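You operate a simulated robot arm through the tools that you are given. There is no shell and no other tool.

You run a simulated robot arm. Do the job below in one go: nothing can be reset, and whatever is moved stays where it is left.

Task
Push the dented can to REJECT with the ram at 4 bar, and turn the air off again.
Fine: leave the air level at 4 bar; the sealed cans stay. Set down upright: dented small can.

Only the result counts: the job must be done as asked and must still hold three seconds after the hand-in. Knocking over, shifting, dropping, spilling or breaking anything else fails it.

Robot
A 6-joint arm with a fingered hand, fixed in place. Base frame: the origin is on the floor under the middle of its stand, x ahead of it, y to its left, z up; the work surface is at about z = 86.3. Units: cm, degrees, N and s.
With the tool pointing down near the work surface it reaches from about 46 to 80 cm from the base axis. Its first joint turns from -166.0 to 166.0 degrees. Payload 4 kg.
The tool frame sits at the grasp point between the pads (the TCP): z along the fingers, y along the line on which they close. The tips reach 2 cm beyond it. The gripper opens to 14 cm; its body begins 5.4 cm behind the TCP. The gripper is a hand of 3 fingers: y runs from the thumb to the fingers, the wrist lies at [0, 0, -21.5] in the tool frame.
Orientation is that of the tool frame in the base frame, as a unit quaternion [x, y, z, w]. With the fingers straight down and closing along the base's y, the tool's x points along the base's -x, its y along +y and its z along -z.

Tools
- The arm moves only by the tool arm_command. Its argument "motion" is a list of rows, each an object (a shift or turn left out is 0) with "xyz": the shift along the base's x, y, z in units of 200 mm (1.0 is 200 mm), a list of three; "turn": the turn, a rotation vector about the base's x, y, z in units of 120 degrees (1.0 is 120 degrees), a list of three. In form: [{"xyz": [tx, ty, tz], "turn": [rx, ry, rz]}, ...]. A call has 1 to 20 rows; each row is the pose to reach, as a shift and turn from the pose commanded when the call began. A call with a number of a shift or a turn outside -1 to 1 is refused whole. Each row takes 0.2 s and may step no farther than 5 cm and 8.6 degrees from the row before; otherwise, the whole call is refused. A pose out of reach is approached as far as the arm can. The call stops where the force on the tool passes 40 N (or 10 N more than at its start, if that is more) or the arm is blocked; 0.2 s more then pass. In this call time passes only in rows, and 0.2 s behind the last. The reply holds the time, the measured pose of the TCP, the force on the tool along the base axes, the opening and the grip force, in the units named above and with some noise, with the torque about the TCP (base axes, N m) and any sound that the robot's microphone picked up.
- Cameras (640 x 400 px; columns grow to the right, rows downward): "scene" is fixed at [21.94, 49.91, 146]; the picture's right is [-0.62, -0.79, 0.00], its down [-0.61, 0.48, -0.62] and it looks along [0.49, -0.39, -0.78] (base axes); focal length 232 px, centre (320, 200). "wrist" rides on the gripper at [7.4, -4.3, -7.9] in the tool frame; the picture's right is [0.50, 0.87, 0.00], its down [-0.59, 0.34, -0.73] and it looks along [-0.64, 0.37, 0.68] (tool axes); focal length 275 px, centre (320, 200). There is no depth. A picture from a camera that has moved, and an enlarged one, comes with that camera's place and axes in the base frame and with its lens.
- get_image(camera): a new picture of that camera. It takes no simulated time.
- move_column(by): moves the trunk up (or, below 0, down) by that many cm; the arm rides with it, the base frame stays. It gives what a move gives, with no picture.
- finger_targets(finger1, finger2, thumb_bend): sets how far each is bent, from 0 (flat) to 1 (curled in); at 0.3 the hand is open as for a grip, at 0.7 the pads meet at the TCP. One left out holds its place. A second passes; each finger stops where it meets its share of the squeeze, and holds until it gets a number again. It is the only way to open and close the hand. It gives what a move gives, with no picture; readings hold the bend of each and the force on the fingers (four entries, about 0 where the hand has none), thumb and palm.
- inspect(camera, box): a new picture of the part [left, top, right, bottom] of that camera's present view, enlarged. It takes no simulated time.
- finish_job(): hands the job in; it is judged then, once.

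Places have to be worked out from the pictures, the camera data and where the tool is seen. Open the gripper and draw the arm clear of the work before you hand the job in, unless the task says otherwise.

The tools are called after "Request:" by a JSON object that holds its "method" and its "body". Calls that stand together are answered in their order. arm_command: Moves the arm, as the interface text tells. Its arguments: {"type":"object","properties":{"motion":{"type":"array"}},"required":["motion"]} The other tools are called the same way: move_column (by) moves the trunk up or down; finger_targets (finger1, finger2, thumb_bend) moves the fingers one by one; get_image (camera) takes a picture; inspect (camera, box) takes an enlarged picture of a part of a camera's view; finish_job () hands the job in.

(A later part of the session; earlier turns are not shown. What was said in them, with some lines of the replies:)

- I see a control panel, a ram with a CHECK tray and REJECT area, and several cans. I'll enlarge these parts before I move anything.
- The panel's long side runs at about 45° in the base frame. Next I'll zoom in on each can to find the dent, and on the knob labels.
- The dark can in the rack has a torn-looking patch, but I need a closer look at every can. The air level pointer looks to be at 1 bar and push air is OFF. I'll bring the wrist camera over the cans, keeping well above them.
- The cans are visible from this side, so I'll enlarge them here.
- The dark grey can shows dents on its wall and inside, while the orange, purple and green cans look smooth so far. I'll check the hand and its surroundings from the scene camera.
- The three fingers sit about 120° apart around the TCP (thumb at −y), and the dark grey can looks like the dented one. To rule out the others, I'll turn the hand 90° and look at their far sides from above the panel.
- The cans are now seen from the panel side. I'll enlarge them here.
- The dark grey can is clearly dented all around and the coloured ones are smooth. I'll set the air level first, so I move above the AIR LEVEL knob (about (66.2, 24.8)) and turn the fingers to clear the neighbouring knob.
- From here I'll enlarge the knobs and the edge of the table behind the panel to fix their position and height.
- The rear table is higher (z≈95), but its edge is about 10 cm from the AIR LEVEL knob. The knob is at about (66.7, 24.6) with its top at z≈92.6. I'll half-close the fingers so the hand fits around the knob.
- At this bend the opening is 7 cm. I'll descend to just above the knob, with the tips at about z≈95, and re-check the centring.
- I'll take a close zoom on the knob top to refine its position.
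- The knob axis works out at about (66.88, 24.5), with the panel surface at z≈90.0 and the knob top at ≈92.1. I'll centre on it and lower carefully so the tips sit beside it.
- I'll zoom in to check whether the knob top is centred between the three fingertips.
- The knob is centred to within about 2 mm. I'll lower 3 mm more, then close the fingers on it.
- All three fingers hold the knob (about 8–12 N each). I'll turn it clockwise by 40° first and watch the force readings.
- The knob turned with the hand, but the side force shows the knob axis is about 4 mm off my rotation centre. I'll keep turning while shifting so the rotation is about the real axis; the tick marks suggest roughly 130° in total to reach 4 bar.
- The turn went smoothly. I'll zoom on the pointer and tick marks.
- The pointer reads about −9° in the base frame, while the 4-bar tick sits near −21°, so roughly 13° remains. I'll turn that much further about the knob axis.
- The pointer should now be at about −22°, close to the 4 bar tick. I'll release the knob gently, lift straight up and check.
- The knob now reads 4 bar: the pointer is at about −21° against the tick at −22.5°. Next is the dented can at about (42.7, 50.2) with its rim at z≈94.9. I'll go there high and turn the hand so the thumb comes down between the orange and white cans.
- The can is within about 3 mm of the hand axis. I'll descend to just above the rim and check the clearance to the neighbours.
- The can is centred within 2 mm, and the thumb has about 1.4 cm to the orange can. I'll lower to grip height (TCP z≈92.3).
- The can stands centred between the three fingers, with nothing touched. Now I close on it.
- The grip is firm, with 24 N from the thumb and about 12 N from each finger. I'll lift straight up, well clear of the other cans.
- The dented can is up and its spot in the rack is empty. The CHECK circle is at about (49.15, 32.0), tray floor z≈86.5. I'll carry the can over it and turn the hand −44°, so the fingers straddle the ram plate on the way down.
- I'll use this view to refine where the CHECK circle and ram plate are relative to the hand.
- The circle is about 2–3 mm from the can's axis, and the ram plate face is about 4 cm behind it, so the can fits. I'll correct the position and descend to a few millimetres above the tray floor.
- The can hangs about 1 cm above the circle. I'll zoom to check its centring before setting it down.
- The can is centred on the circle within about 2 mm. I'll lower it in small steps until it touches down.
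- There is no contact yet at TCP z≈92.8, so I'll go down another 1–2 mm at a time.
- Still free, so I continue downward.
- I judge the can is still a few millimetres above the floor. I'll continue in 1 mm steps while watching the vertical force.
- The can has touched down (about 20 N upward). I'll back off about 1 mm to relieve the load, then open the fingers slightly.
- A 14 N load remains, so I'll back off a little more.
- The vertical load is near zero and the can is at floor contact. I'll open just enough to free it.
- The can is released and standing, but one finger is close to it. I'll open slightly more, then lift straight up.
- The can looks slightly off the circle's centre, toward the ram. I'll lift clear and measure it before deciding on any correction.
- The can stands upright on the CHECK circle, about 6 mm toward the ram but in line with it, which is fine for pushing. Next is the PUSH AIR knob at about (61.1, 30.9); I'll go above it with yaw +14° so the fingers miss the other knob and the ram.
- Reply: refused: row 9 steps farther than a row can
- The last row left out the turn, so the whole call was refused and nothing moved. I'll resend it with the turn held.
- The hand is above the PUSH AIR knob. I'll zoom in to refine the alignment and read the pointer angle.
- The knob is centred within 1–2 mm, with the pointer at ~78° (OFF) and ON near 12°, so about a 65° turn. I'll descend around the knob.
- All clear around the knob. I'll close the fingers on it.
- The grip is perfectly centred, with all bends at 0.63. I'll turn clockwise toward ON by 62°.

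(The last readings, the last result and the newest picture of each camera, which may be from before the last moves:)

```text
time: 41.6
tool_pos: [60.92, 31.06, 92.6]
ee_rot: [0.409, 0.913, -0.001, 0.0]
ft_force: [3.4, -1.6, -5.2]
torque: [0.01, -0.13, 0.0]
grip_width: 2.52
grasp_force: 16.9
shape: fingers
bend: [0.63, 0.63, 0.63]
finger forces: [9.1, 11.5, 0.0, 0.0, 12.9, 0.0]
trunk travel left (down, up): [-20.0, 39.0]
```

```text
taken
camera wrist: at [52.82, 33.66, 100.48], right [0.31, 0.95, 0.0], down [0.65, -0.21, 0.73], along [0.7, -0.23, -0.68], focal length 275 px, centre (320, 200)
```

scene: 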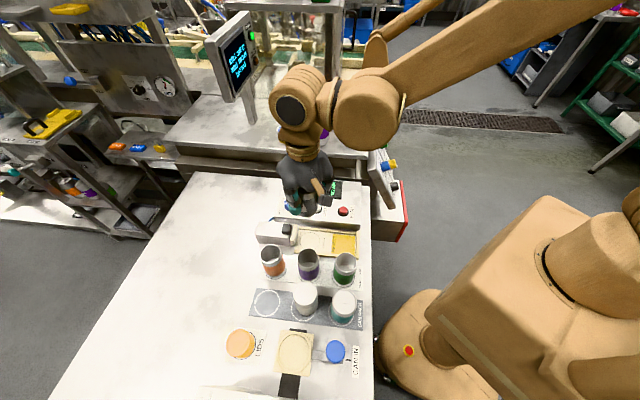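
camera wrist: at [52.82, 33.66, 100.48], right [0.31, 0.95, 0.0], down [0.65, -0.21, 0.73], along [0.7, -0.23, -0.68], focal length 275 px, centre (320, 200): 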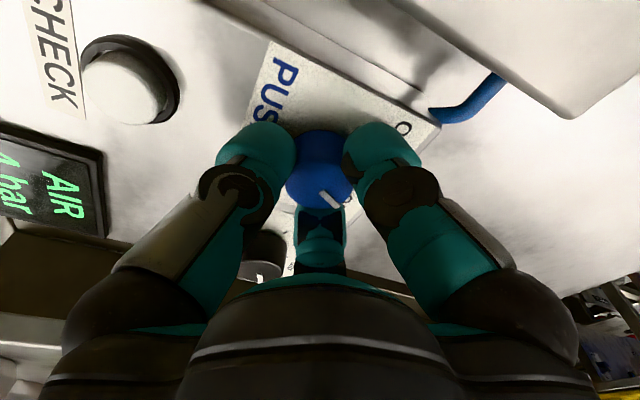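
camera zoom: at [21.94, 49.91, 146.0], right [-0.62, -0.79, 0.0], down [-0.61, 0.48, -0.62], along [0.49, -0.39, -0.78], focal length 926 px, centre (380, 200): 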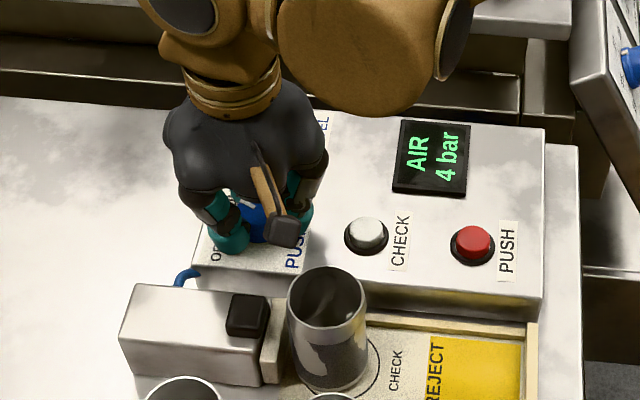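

The display now shows "AIR 4 bar", so the level is right and the air is on. I'll release the knob and lift.

Request:
{"method": "finger_targets", "body": {"finger1": 0.48, "finger2": 0.48, "thumb_bend": 0.48}}

Request:
{"method": "arm_command", "body": {"motion": [{"xyz": [0, 0, 0.05]}, {"xyz": [0, 0, 0.2]}, {"xyz": [0, 0, 0.4]}, {"xyz": [0, 0, 0.6]}]}}

Request:
{"method": "get_image", "body": {"camera": "wrist"}}

Request:
{"method": "inspect", "body": {"camera": "scene", "box": [245, 150, 365, 250]}}

```text
time: 42.6
tool_pos: [61.0, 31.0, 92.55]
ee_rot: [0.406, 0.914, 0.0, 0.001]
ft_force: [-0.3, 0.5, -0.7]
torque: [0.03, -0.01, -0.02]
grip_width: 6.97
grasp_force: 0.1
shape: fingers
bend: [0.48, 0.48, 0.48]
finger forces: [0.1, 0.0, 0.0, 0.1, 0.1, 0.0]
trunk travel left (down, up): [-20.0, 39.0]
```

```text
time: 43.6
tool_pos: [60.96, 31.09, 104.46]
ee_rot: [0.407, 0.914, 0.0, 0.0]
ft_force: [0.3, 0.3, -1.4]
torque: [-0.01, -0.01, -0.01]
grip_width: 6.99
grasp_force: 0.0
shape: fingers
bend: [0.48, 0.48, 0.48]
finger forces: [0.0, 0.0, 0.0, 0.0, 0.0, 0.0]
trunk travel left (down, up): [-20.0, 39.0]
```

```text
taken
camera wrist: at [52.76, 33.63, 112.45], right [0.31, 0.95, 0.0], down [0.65, -0.21, 0.73], along [0.7, -0.23, -0.68], focal length 275 px, centre (320, 200)
```

wrist: 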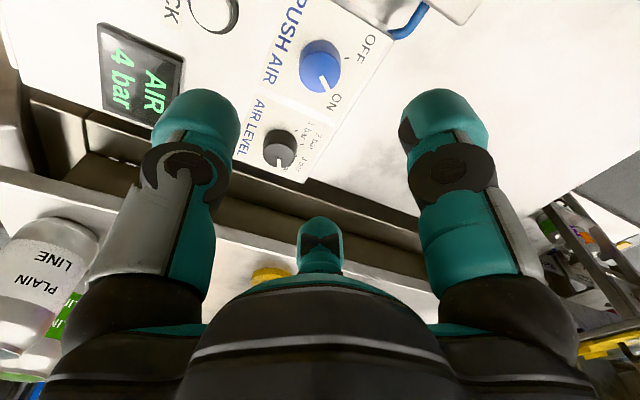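

```text
4.00 times, centred on (305, 200) of scene
camera zoom: at [21.94, 49.91, 146.0], right [-0.62, -0.79, 0.0], down [-0.61, 0.48, -0.62], along [0.49, -0.39, -0.78], focal length 926 px, centre (380, 200)
```

zoom: 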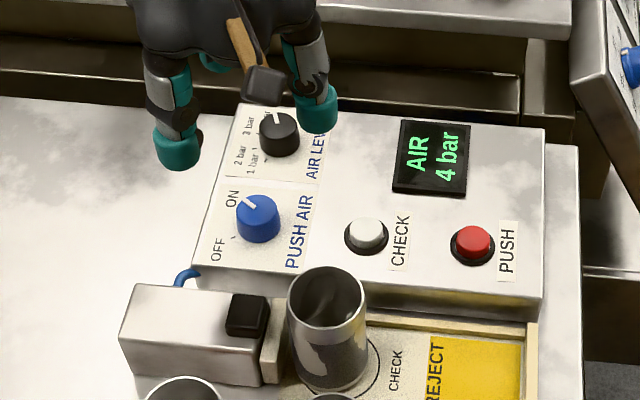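

Air stays on at 4 bar and the can is in place. I'll move above the PUSH button (about (49.2, 20.2)) and close the fingers into a tip for pressing.

Request:
{"method": "arm_command", "body": {"motion": [{"xyz": [-0.1, -0.09, 0]}, {"xyz": [-0.22, -0.2, 0]}, {"xyz": [-0.34, -0.31, 0]}, {"xyz": [-0.46, -0.42, 0]}, {"xyz": [-0.54, -0.49, 0]}, {"xyz": [-0.59, -0.54, 0]}]}}

Request:
{"method": "finger_targets", "body": {"finger1": 0.7, "finger2": 0.7, "thumb_bend": 0.7}}

Request:
{"method": "get_image", "body": {"camera": "wrist"}}

Request:
{"method": "inspect", "body": {"camera": "scene", "box": [265, 130, 385, 250]}}

```text
time: 45.0
tool_pos: [49.07, 20.21, 104.77]
ee_rot: [0.407, 0.914, 0.0, 0.0]
ft_force: [0.3, -0.1, 0.6]
torque: [0.03, 0.0, 0.0]
grip_width: 6.99
grasp_force: 0.1
shape: fingers
bend: [0.48, 0.48, 0.48]
finger forces: [0.0, 0.1, 0.0, 0.0, 0.0, 0.0]
trunk travel left (down, up): [-20.0, 39.0]
```

```text
time: 46.0
tool_pos: [49.13, 20.29, 104.65]
ee_rot: [0.408, 0.913, 0.0, 0.0]
ft_force: [0.0, 0.2, 0.3]
torque: [-0.02, -0.03, 0.0]
grip_width: 0.4
grasp_force: 0.1
shape: fingers
bend: [0.69, 0.69, 0.7]
finger forces: [0.0, 0.0, 0.1, 0.0, 0.0, 0.0]
trunk travel left (down, up): [-20.0, 39.0]
```

```text
taken
camera wrist: at [40.99, 22.88, 112.66], right [0.31, 0.95, 0.0], down [0.65, -0.21, 0.73], along [0.7, -0.23, -0.68], focal length 275 px, centre (320, 200)
```

wrist: 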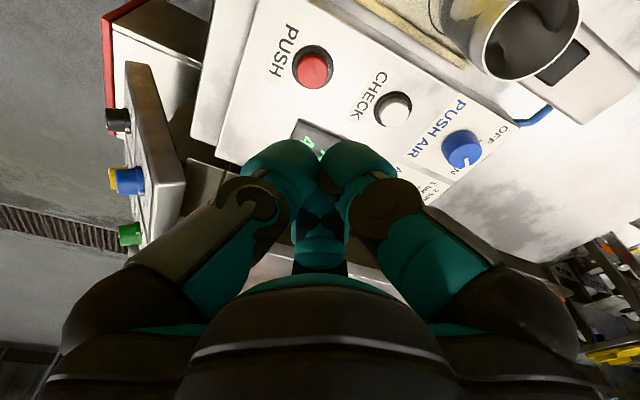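

```text
3.33 times, centred on (325, 190) of scene
camera zoom: at [21.94, 49.91, 146.0], right [-0.62, -0.79, 0.0], down [-0.61, 0.48, -0.62], along [0.49, -0.39, -0.78], focal length 772 px, centre (303, 233)
```

zoom: 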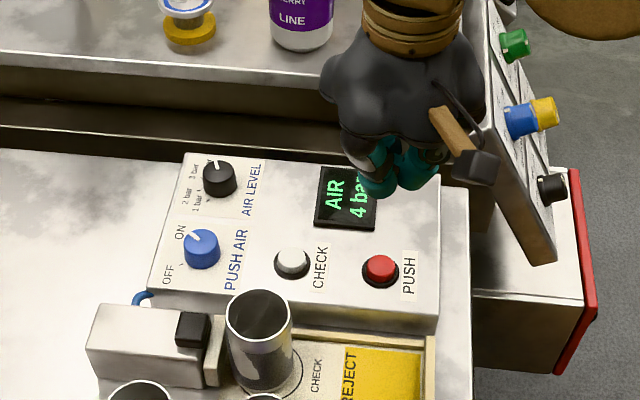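

The fingers are closed and the PUSH button is about 4 mm toward −y from the hand axis. I'll shift and descend to about 1.5 cm above the button, then check.

Request:
{"method": "arm_command", "body": {"motion": [{"xyz": [0.0035, -0.0195, -0.1]}, {"xyz": [0.0035, -0.0195, -0.22]}, {"xyz": [0.0035, -0.0195, -0.34]}, {"xyz": [0.0035, -0.0195, -0.43]}, {"xyz": [0.0035, -0.0195, -0.48]}]}}

Request:
{"method": "get_image", "body": {"camera": "wrist"}}

Request:
{"method": "inspect", "body": {"camera": "scene", "box": [285, 160, 385, 250]}}

```text
time: 47.2
tool_pos: [49.31, 19.82, 95.1]
ee_rot: [0.406, 0.914, 0.001, 0.0]
ft_force: [0.9, -0.3, -0.5]
torque: [-0.02, -0.01, -0.02]
grip_width: 0.41
grasp_force: 0.0
shape: fingers
bend: [0.69, 0.69, 0.7]
finger forces: [0.0, 0.0, 0.0, 0.0, 0.1, 0.0]
trunk travel left (down, up): [-20.0, 39.0]
```

```text
taken
camera wrist: at [41.12, 22.4, 102.96], right [0.31, 0.95, 0.0], down [0.65, -0.21, 0.73], along [0.7, -0.23, -0.68], focal length 275 px, centre (320, 200)
```

wrist: 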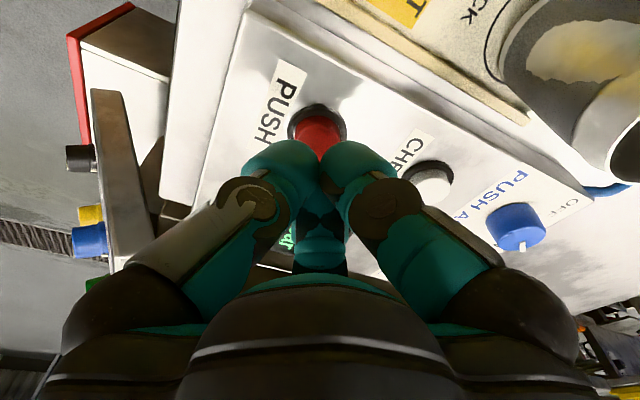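

```text
4.44 times, centred on (335, 205) of scene
camera zoom: at [21.94, 49.91, 146.0], right [-0.62, -0.79, 0.0], down [-0.61, 0.48, -0.62], along [0.49, -0.39, -0.78], focal length 1029 px, centre (253, 178)
```

zoom: 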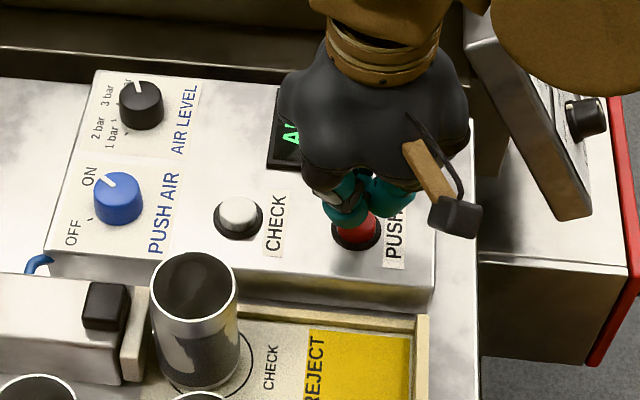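

I'll zoom in on the button under the tips to check the alignment.

Request:
{"method": "inspect", "body": {"camera": "wrist", "box": [250, 80, 390, 220]}}

Request:
{"method": "inspect", "body": {"camera": "scene", "box": [320, 185, 365, 220]}}

```text
2.86 times, centred on (320, 150) of wrist
camera zoom: at [41.12, 22.4, 102.96], right [0.31, 0.95, 0.0], down [0.65, -0.21, 0.73], along [0.7, -0.23, -0.68], focal length 786 px, centre (320, 343)
```

zoom: 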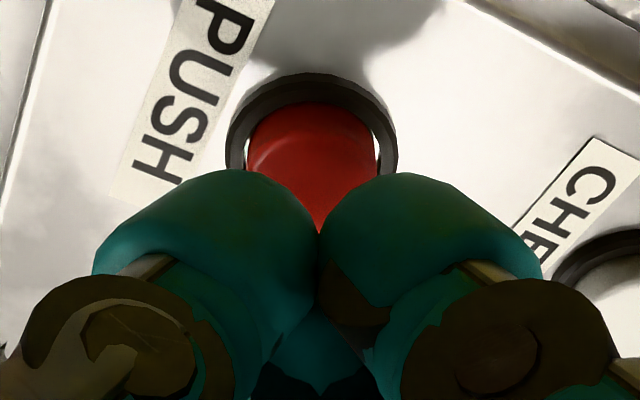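

```text
11.43 times, centred on (342, 202) of scene
camera zoom: at [21.94, 49.91, 146.0], right [-0.62, -0.79, 0.0], down [-0.61, 0.48, -0.62], along [0.49, -0.39, -0.78], focal length 2645 px, centre (63, 171)
```

zoom: 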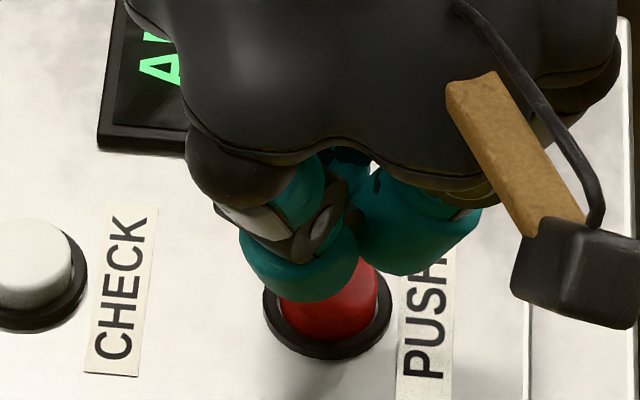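

The tips are centred over the PUSH button within 2 mm. I'll press down gently in small steps.

Request:
{"method": "arm_command", "body": {"motion": [{"xyz": [0, 0, -0.03]}, {"xyz": [0, 0, -0.055]}, {"xyz": [0, 0, -0.07]}, {"xyz": [0, 0, -0.08]}]}}

Request:
{"method": "inspect", "body": {"camera": "scene", "box": [245, 150, 385, 260]}}

```text
time: 48.2
tool_pos: [49.3, 19.69, 93.47]
ee_rot: [0.406, 0.914, -0.001, 0.0]
ft_force: [0.1, 0.3, -0.4]
torque: [0.02, -0.04, -0.02]
grip_width: 0.41
grasp_force: 0.0
shape: fingers
bend: [0.69, 0.69, 0.7]
finger forces: [0.0, 0.0, 0.0, 0.1, 0.0, 0.0]
trunk travel left (down, up): [-20.0, 39.0]
```

```text
3.64 times, centred on (315, 205) of scene
camera zoom: at [21.94, 49.91, 146.0], right [-0.62, -0.79, 0.0], down [-0.61, 0.48, -0.62], along [0.49, -0.39, -0.78], focal length 842 px, centre (338, 182)
```

zoom: 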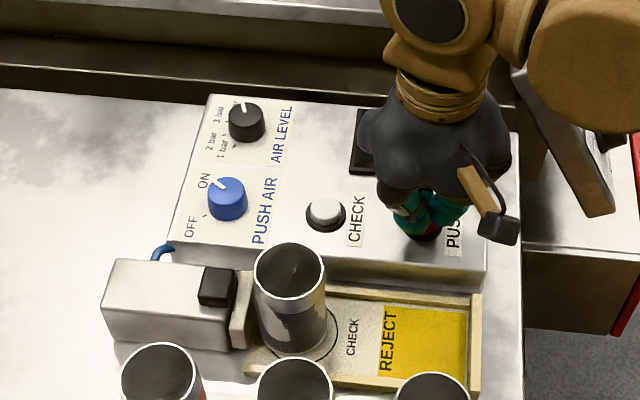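

There is no contact yet at TCP z≈93.5. I'll continue down in smaller steps.

Request:
{"method": "arm_command", "body": {"motion": [{"xyz": [0, 0, -0.01]}, {"xyz": [0, 0, -0.018]}, {"xyz": [0, 0, -0.025]}]}}

Request:
{"method": "inspect", "body": {"camera": "scene", "box": [245, 150, 385, 260]}}

```text
time: 49.0
tool_pos: [49.13, 19.84, 92.87]
ee_rot: [0.406, 0.914, 0.0, -0.001]
ft_force: [0.6, -1.2, 0.6]
torque: [-0.06, -0.02, -0.04]
grip_width: 0.42
grasp_force: 0.1
shape: fingers
bend: [0.69, 0.69, 0.7]
finger forces: [0.1, 0.0, 0.0, 0.0, 0.1, 0.0]
trunk travel left (down, up): [-20.0, 39.0]
```

```text
3.64 times, centred on (315, 205) of scene
camera zoom: at [21.94, 49.91, 146.0], right [-0.62, -0.79, 0.0], down [-0.61, 0.48, -0.62], along [0.49, -0.39, -0.78], focal length 842 px, centre (338, 182)
```

zoom: 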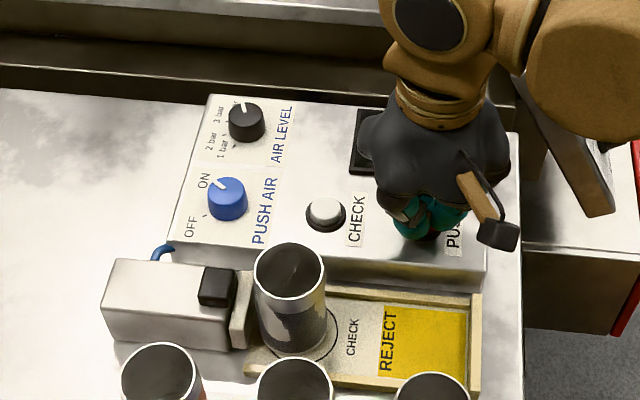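

Still no clear contact, so I go on in 1 mm steps.

Request:
{"method": "arm_command", "body": {"motion": [{"xyz": [0, 0, -0.006]}, {"xyz": [0, 0, -0.012]}, {"xyz": [0, 0, -0.017]}]}}

Request:
{"method": "inspect", "body": {"camera": "scene", "box": [245, 150, 385, 260]}}

Request:
{"method": "inspect", "body": {"camera": "wrist", "box": [250, 80, 390, 220]}}

```text
time: 49.8
tool_pos: [49.18, 19.85, 92.5]
ee_rot: [0.407, 0.913, 0.001, -0.001]
ft_force: [0.7, 0.3, 4.2]
torque: [0.03, -0.08, 0.01]
grip_width: 0.44
grasp_force: 3.1
shape: fingers
bend: [0.69, 0.71, 0.7]
finger forces: [0.0, 6.1, 0.0, 0.0, 0.0, 0.0]
trunk travel left (down, up): [-20.0, 39.0]
heard: click
```

```text
3.64 times, centred on (315, 205) of scene
camera zoom: at [21.94, 49.91, 146.0], right [-0.62, -0.79, 0.0], down [-0.61, 0.48, -0.62], along [0.49, -0.39, -0.78], focal length 842 px, centre (338, 182)
```

zoom: 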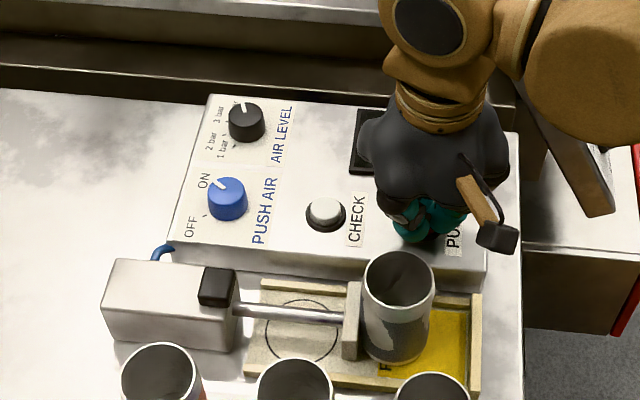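

```text
2.86 times, centred on (320, 150) of wrist
camera zoom: at [41.07, 22.43, 100.51], right [0.31, 0.95, 0.0], down [0.65, -0.21, 0.73], along [0.7, -0.23, -0.68], focal length 786 px, centre (320, 343)
```

zoom: 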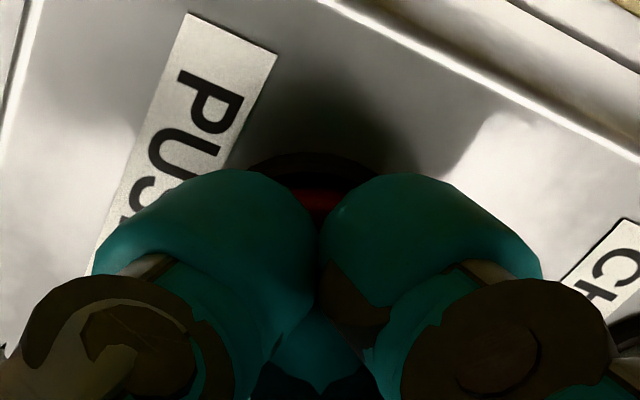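

A click was heard: the ram extended and pushed the can onto REJECT, and it is still standing. I'll release the button by lifting the hand, then look.

Request:
{"method": "arm_command", "body": {"motion": [{"xyz": [0, 0, 0.03]}, {"xyz": [0, 0, 0.1]}, {"xyz": [0, 0, 0.25]}, {"xyz": [0, 0, 0.45]}, {"xyz": [0, 0, 0.6]}]}}

Request:
{"method": "get_image", "body": {"camera": "scene"}}

Request:
{"method": "inspect", "body": {"camera": "scene", "box": [245, 160, 375, 270]}}

```text
time: 51.0
tool_pos: [49.21, 19.87, 104.59]
ee_rot: [0.407, 0.913, 0.0, 0.0]
ft_force: [-0.5, 0.2, -0.5]
torque: [0.01, 0.03, 0.01]
grip_width: 0.42
grasp_force: 0.0
shape: fingers
bend: [0.69, 0.71, 0.7]
finger forces: [0.0, 0.0, 0.1, 0.0, 0.0, 0.1]
trunk travel left (down, up): [-20.0, 39.0]
```

```text
taken
```

scene: 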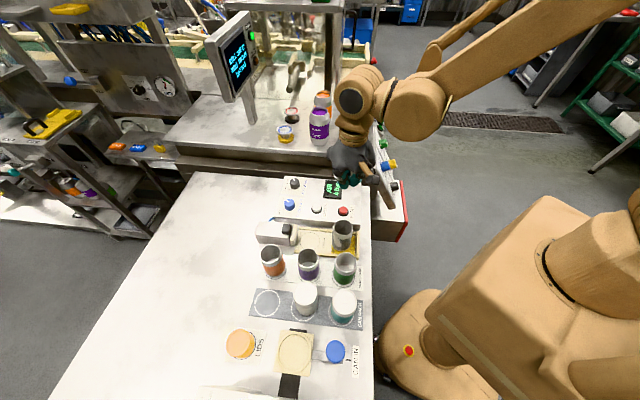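

```text
3.64 times, centred on (310, 215) of scene
camera zoom: at [21.94, 49.91, 146.0], right [-0.62, -0.79, 0.0], down [-0.61, 0.48, -0.62], along [0.49, -0.39, -0.78], focal length 842 px, centre (356, 146)
```

zoom: 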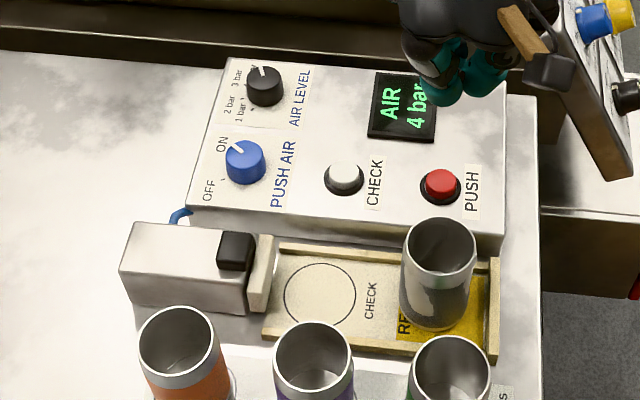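

The can stands upright on the yellow REJECT field and the ram has retracted. Now I'll turn the air off: open the fingers and go back above the PUSH AIR knob.

Request:
{"method": "finger_targets", "body": {"finger1": 0.48, "finger2": 0.48, "thumb_bend": 0.48}}

Request:
{"method": "arm_command", "body": {"motion": [{"xyz": [0.1, 0.095, 0]}, {"xyz": [0.22, 0.21, 0]}, {"xyz": [0.34, 0.325, 0]}, {"xyz": [0.46, 0.44, 0]}, {"xyz": [0.55, 0.52, 0]}, {"xyz": [0.59, 0.5605, 0]}, {"xyz": [0.59, 0.5605, -0.15]}, {"xyz": [0.59, 0.5605, -0.28]}, {"xyz": [0.59, 0.5605, -0.35]}]}}

Request:
{"method": "get_image", "body": {"camera": "wrist"}}

Request:
{"method": "inspect", "body": {"camera": "scene", "box": [245, 140, 375, 260]}}

```text
time: 52.0
tool_pos: [49.13, 19.88, 104.46]
ee_rot: [0.407, 0.914, 0.0, 0.0]
ft_force: [0.0, 0.2, -0.6]
torque: [-0.02, -0.01, -0.01]
grip_width: 6.98
grasp_force: 0.1
shape: fingers
bend: [0.48, 0.48, 0.48]
finger forces: [0.0, 0.0, 0.0, 0.1, 0.1, 0.0]
trunk travel left (down, up): [-20.0, 39.0]
```

```text
time: 54.0
tool_pos: [61.05, 30.97, 97.48]
ee_rot: [0.407, 0.913, 0.0, -0.001]
ft_force: [0.4, 0.3, -0.5]
torque: [0.02, -0.02, 0.0]
grip_width: 6.99
grasp_force: 0.1
shape: fingers
bend: [0.48, 0.48, 0.48]
finger forces: [0.0, 0.0, 0.1, 0.0, 0.0, 0.0]
trunk travel left (down, up): [-20.0, 39.0]
```

```text
taken
camera wrist: at [52.91, 33.64, 105.46], right [0.31, 0.95, 0.0], down [0.65, -0.21, 0.73], along [0.7, -0.23, -0.68], focal length 275 px, centre (320, 200)
```

wrist: 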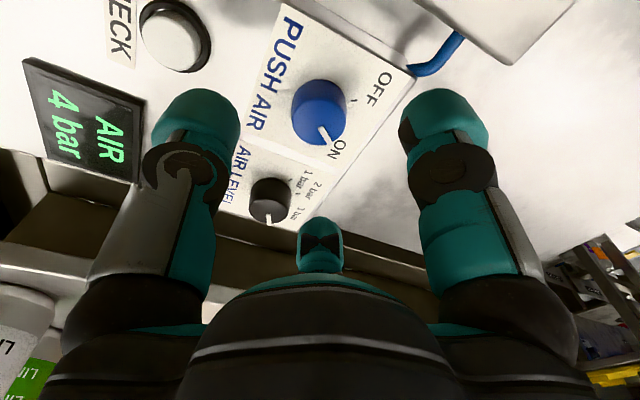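

```text
3.33 times, centred on (310, 200) of scene
camera zoom: at [21.94, 49.91, 146.0], right [-0.62, -0.79, 0.0], down [-0.61, 0.48, -0.62], along [0.49, -0.39, -0.78], focal length 772 px, centre (353, 200)
```

zoom: 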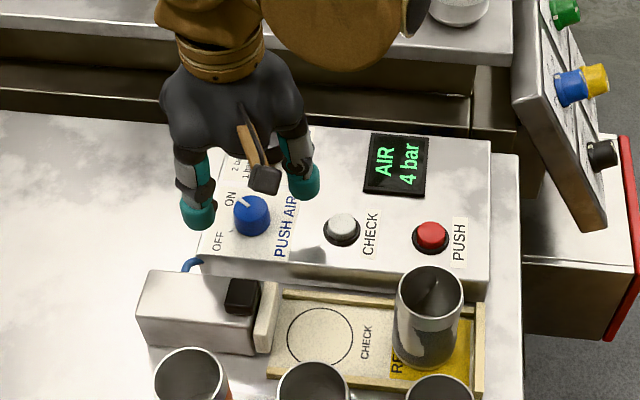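

I'm centred over the knob. The thumb points toward the CHECK button, so I'll narrow the hand slightly before going down.

Request:
{"method": "finger_targets", "body": {"finger1": 0.53, "finger2": 0.53, "thumb_bend": 0.53}}

Request:
{"method": "arm_command", "body": {"motion": [{"xyz": [0, 0.003, -0.07]}, {"xyz": [0, 0.003, -0.14]}, {"xyz": [0, 0.003, -0.2]}, {"xyz": [0, 0.003, -0.235]}, {"xyz": [0, 0.003, -0.249]}]}}

Request:
{"method": "get_image", "body": {"camera": "wrist"}}

```text
time: 55.0
tool_pos: [61.1, 30.93, 97.54]
ee_rot: [0.407, 0.913, 0.0, 0.0]
ft_force: [0.4, -0.2, 0.0]
torque: [0.01, 0.01, -0.03]
grip_width: 5.44
grasp_force: 0.1
shape: fingers
bend: [0.53, 0.53, 0.53]
finger forces: [0.0, 0.0, 0.1, 0.0, 0.0, 0.0]
trunk travel left (down, up): [-20.0, 39.0]
```

```text
time: 56.2
tool_pos: [60.99, 31.23, 92.6]
ee_rot: [0.407, 0.914, 0.0, -0.001]
ft_force: [0.2, -0.7, -0.2]
torque: [0.02, -0.01, -0.04]
grip_width: 5.45
grasp_force: 0.2
shape: fingers
bend: [0.53, 0.53, 0.53]
finger forces: [0.1, 0.0, 0.1, 0.0, 0.0, 0.0]
trunk travel left (down, up): [-20.0, 39.0]
```

```text
taken
camera wrist: at [52.84, 33.81, 100.51], right [0.31, 0.95, 0.0], down [0.65, -0.21, 0.73], along [0.7, -0.23, -0.68], focal length 275 px, centre (320, 200)
```

wrist: 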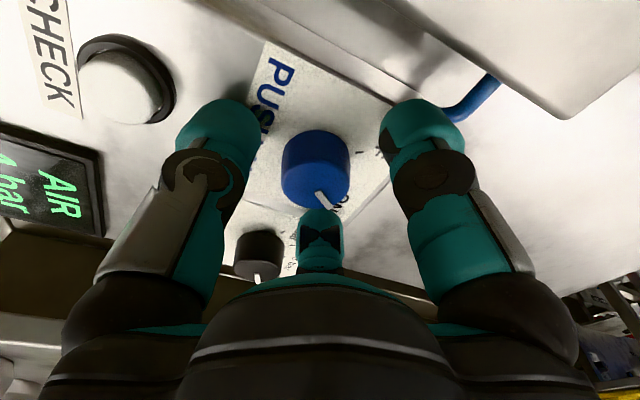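

The knob sits between the fingers, with no contact on anything else. I'll close on it and turn back counter-clockwise to OFF.

Request:
{"method": "finger_targets", "body": {"finger1": 0.7, "finger2": 0.7, "thumb_bend": 0.7}}

```text
time: 57.2
tool_pos: [60.96, 31.16, 92.66]
ee_rot: [0.406, 0.914, 0.0, 0.0]
ft_force: [-4.7, -2.9, -4.7]
torque: [-0.03, 0.03, 0.02]
grip_width: 2.47
grasp_force: 17.0
shape: fingers
bend: [0.64, 0.63, 0.63]
finger forces: [8.6, 9.8, 0.0, 0.0, 16.0, 0.0]
trunk travel left (down, up): [-20.0, 39.0]
```

The grip is centred. I'll turn +62° back to OFF.

Request:
{"method": "arm_command", "body": {"motion": [{"turn": [0, 0, 0.065]}, {"turn": [0, 0, 0.13]}, {"turn": [0, 0, 0.195]}, {"turn": [0, 0, 0.26]}, {"turn": [0, 0, 0.325]}, {"turn": [0, 0, 0.39]}, {"turn": [0, 0, 0.455]}, {"turn": [0, 0, 0.52]}]}}

Request:
{"method": "get_image", "body": {"camera": "wrist"}}

Request:
{"method": "inspect", "body": {"camera": "scene", "box": [245, 140, 375, 260]}}

```text
time: 59.0
tool_pos: [60.99, 31.15, 92.64]
ee_rot: [-0.127, 0.992, 0.0, -0.001]
ft_force: [-13.7, -4.9, -7.0]
torque: [-0.02, 0.27, -0.02]
grip_width: 2.52
grasp_force: 17.3
shape: fingers
bend: [0.63, 0.63, 0.63]
finger forces: [11.6, 8.3, 0.0, 0.1, 14.5, 0.1]
trunk travel left (down, up): [-20.0, 39.0]
```

```text
taken
camera wrist: at [54.8, 25.06, 100.55], right [-0.7, 0.71, 0.0], down [0.48, 0.48, 0.73], along [0.52, 0.51, -0.68], focal length 275 px, centre (320, 200)
```

wrist: 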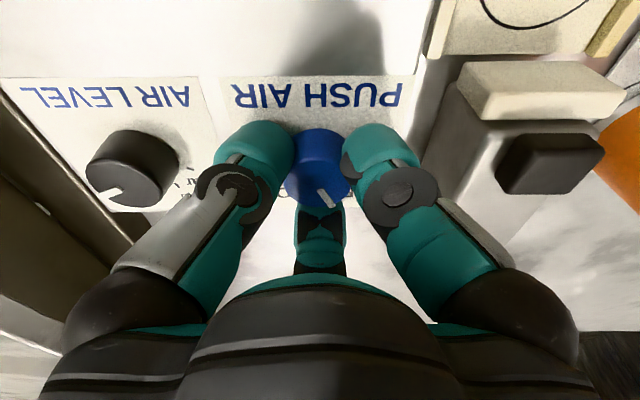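

```text
3.33 times, centred on (310, 200) of scene
camera zoom: at [21.94, 49.91, 146.0], right [-0.62, -0.79, 0.0], down [-0.61, 0.48, -0.62], along [0.49, -0.39, -0.78], focal length 772 px, centre (353, 200)
```

zoom: 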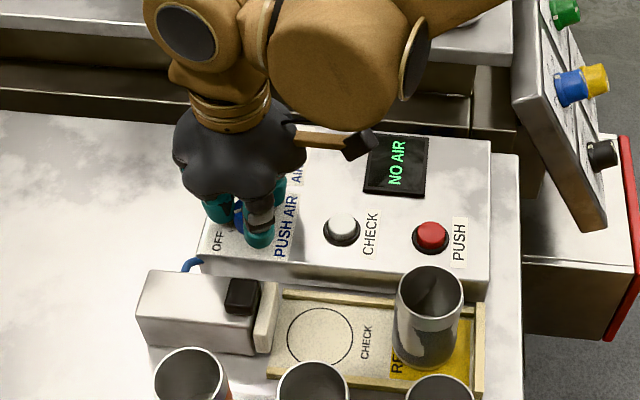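

The display shows "NO AIR" again. I'll check the pointer angle before letting go.

Request:
{"method": "inspect", "body": {"camera": "wrist", "box": [260, 110, 380, 230]}}

Request:
{"method": "inspect", "body": {"camera": "scene", "box": [270, 185, 310, 220]}}

```text
3.33 times, centred on (320, 170) of wrist
camera zoom: at [54.8, 25.06, 100.55], right [-0.7, 0.71, 0.0], down [0.48, 0.48, 0.73], along [0.52, 0.51, -0.68], focal length 918 px, centre (320, 300)
```

zoom: 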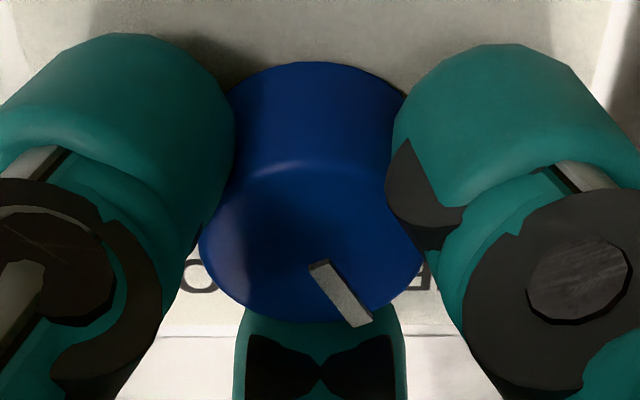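

```text
11.43 times, centred on (290, 202) of scene
camera zoom: at [21.94, 49.91, 146.0], right [-0.62, -0.79, 0.0], down [-0.61, 0.48, -0.62], along [0.49, -0.39, -0.78], focal length 2645 px, centre (663, 171)
```

zoom: 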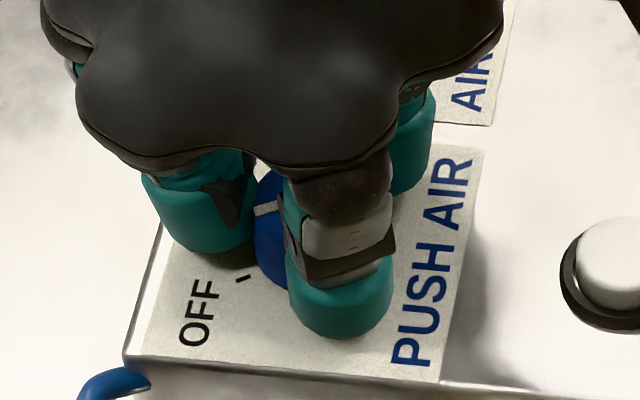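

It's a few degrees short of where OFF started, though the display already shows "NO AIR". I'll add a small 5° nudge for margin, then release and lift.

Request:
{"method": "arm_command", "body": {"motion": [{"turn": [0, 0, 0.02]}, {"turn": [0, 0, 0.042]}]}}

Request:
{"method": "finger_targets", "body": {"finger1": 0.5, "finger2": 0.5, "thumb_bend": 0.5}}

Request:
{"method": "arm_command", "body": {"motion": [{"xyz": [0, 0, 0.05]}, {"xyz": [0, 0, 0.2]}, {"xyz": [0, 0, 0.4]}, {"xyz": [0, 0, 0.6]}]}}

Request:
{"method": "get_image", "body": {"camera": "wrist"}}

Request:
{"method": "inspect", "body": {"camera": "scene", "box": [245, 160, 375, 260]}}

```text
time: 59.6
tool_pos: [60.99, 31.14, 92.63]
ee_rot: [-0.17, 0.986, 0.001, -0.001]
ft_force: [-12.9, -4.7, -8.5]
torque: [0.0, 0.27, -0.01]
grip_width: 2.52
grasp_force: 17.5
shape: fingers
bend: [0.63, 0.63, 0.63]
finger forces: [11.5, 8.6, 0.1, 0.0, 13.8, 0.0]
trunk travel left (down, up): [-20.0, 39.0]
```

```text
time: 60.6
tool_pos: [60.93, 31.08, 92.52]
ee_rot: [-0.169, 0.986, 0.0, 0.0]
ft_force: [-0.6, -0.2, -1.2]
torque: [0.01, 0.01, -0.03]
grip_width: 6.32
grasp_force: 0.0
shape: fingers
bend: [0.5, 0.5, 0.5]
finger forces: [0.0, 0.0, 0.0, 0.0, 0.0, 0.0]
trunk travel left (down, up): [-20.0, 39.0]
```

```text
time: 61.6
tool_pos: [60.69, 31.13, 104.6]
ee_rot: [-0.169, 0.986, -0.001, 0.0]
ft_force: [-0.9, 0.2, 0.1]
torque: [0.02, -0.02, 0.04]
grip_width: 6.34
grasp_force: 0.0
shape: fingers
bend: [0.5, 0.5, 0.5]
finger forces: [0.1, 0.0, 0.1, 0.1, 0.1, 0.0]
trunk travel left (down, up): [-20.0, 39.0]
```

```text
taken
camera wrist: at [55.14, 24.62, 112.6], right [-0.76, 0.65, 0.0], down [0.44, 0.52, 0.73], along [0.48, 0.56, -0.68], focal length 275 px, centre (320, 200)
```

wrist: 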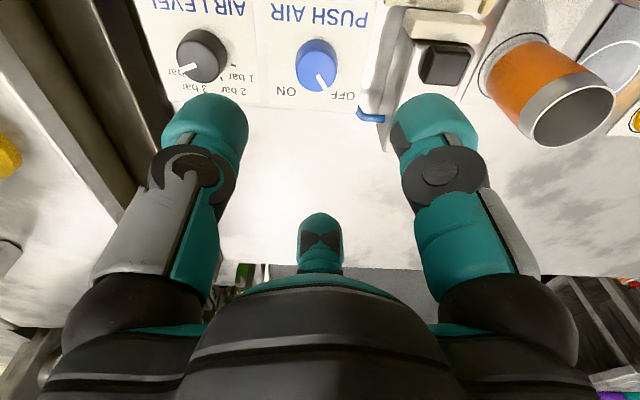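

```text
4.00 times, centred on (310, 210) of scene
camera zoom: at [21.94, 49.91, 146.0], right [-0.62, -0.79, 0.0], down [-0.61, 0.48, -0.62], along [0.49, -0.39, -0.78], focal length 926 px, centre (360, 160)
```

zoom: 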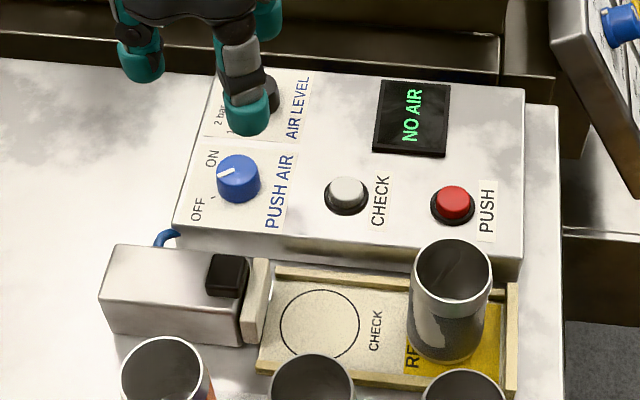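

The air is off and the can is upright on REJECT. I'll verify the details up close, then open the hand and withdraw.

Request:
{"method": "inspect", "body": {"camera": "scene", "box": [315, 205, 375, 255]}}

Request:
{"method": "inspect", "body": {"camera": "wrist", "box": [140, 0, 380, 130]}}

Request:
{"method": "arm_command", "body": {"motion": [{"xyz": [0, 0, 0.2]}, {"xyz": [0, 0, 0.4]}, {"xyz": [0, 0, 0.6]}, {"xyz": [-0.1, -0.05, 0.8]}, {"xyz": [-0.25, -0.12, 0.9]}, {"xyz": [-0.42, -0.2, 0.95]}, {"xyz": [-0.6, -0.28, 0.95]}, {"xyz": [-0.78, -0.36, 0.95]}, {"xyz": [-0.9, -0.42, 0.95]}]}}

Request:
{"method": "finger_targets", "body": {"finger1": 0.3, "finger2": 0.3, "thumb_bend": 0.3}}

Request:
{"method": "get_image", "body": {"camera": "scene"}}

```text
8.00 times, centred on (345, 230) of scene
camera zoom: at [21.94, 49.91, 146.0], right [-0.62, -0.79, 0.0], down [-0.61, 0.48, -0.62], along [0.49, -0.39, -0.78], focal length 1852 px, centre (120, -40)
```

zoom: 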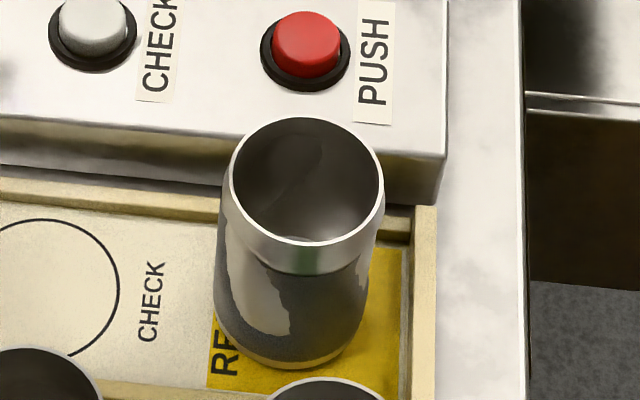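

```text
2.67 times, centred on (260, 65) of wrist
camera zoom: at [55.14, 24.62, 112.6], right [-0.76, 0.65, 0.0], down [0.44, 0.52, 0.73], along [0.48, 0.56, -0.68], focal length 734 px, centre (480, 560)
```

zoom: 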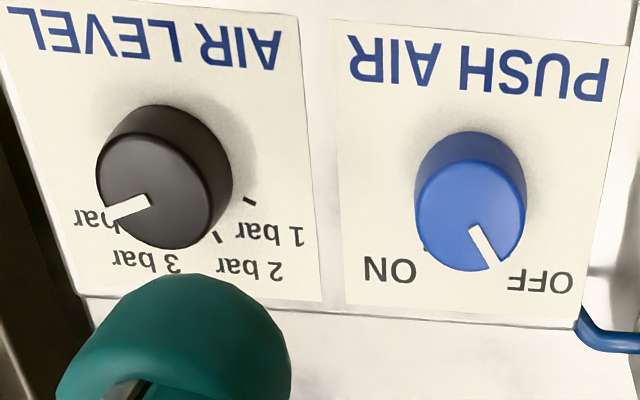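

```text
time: 63.6
tool_pos: [42.84, 22.49, 123.59]
ee_rot: [-0.168, 0.986, 0.0, 0.0]
ft_force: [-0.3, -0.2, -0.7]
torque: [-0.01, 0.0, -0.01]
grip_width: 6.36
grasp_force: 0.1
shape: fingers
bend: [0.5, 0.5, 0.5]
finger forces: [0.0, 0.0, 0.0, 0.0, 0.0, 0.1]
trunk travel left (down, up): [-20.0, 39.0]
```

```text
time: 64.6
tool_pos: [42.99, 22.61, 123.54]
ee_rot: [-0.168, 0.986, -0.001, 0.0]
ft_force: [0.1, -0.4, 0.6]
torque: [0.0, 0.0, -0.02]
grip_width: 12.41
grasp_force: 0.1
shape: fingers
bend: [0.3, 0.3, 0.3]
finger forces: [0.1, 0.0, 0.0, 0.1, 0.0, 0.1]
trunk travel left (down, up): [-20.0, 39.0]
```

```text
taken
```

scene: 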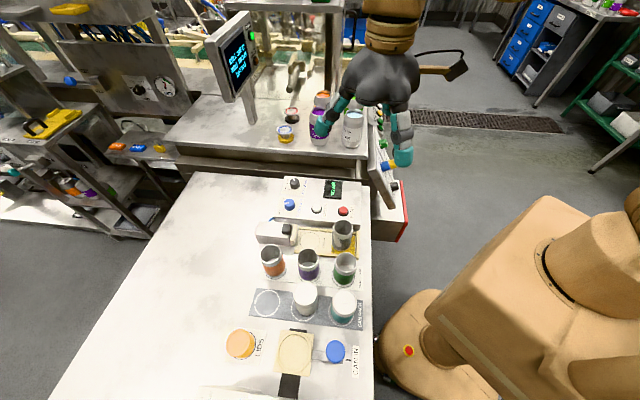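

The can stands upright on REJECT, the air level is at 4 bar, PUSH AIR is OFF ("NO AIR") and all other cans are where they were. The hand is open and clear, so I hand in the job.

Request:
{"method": "finish_job", "body": {}}

```text
The job is handed in.
```

The dented can is standing upright on the REJECT field. The ram pushed it there with the display reading "AIR 4 bar".

- **Dented can:** it was the dark grey one in the can rack. The orange, purple and green cans were smooth in every view I checked.
- **Air:** the air level knob is left at 4 bar. PUSH AIR is back to OFF, and the display reads "NO AIR".
- **Everything else:** in the last picture the sealed cans and the other cans are still in their places. The ram has drawn back, and the hand is open and clear of the work.

When I set the can down on CHECK it ended up about 6 mm toward the ram. It was still in line with the ram, so I left it there.
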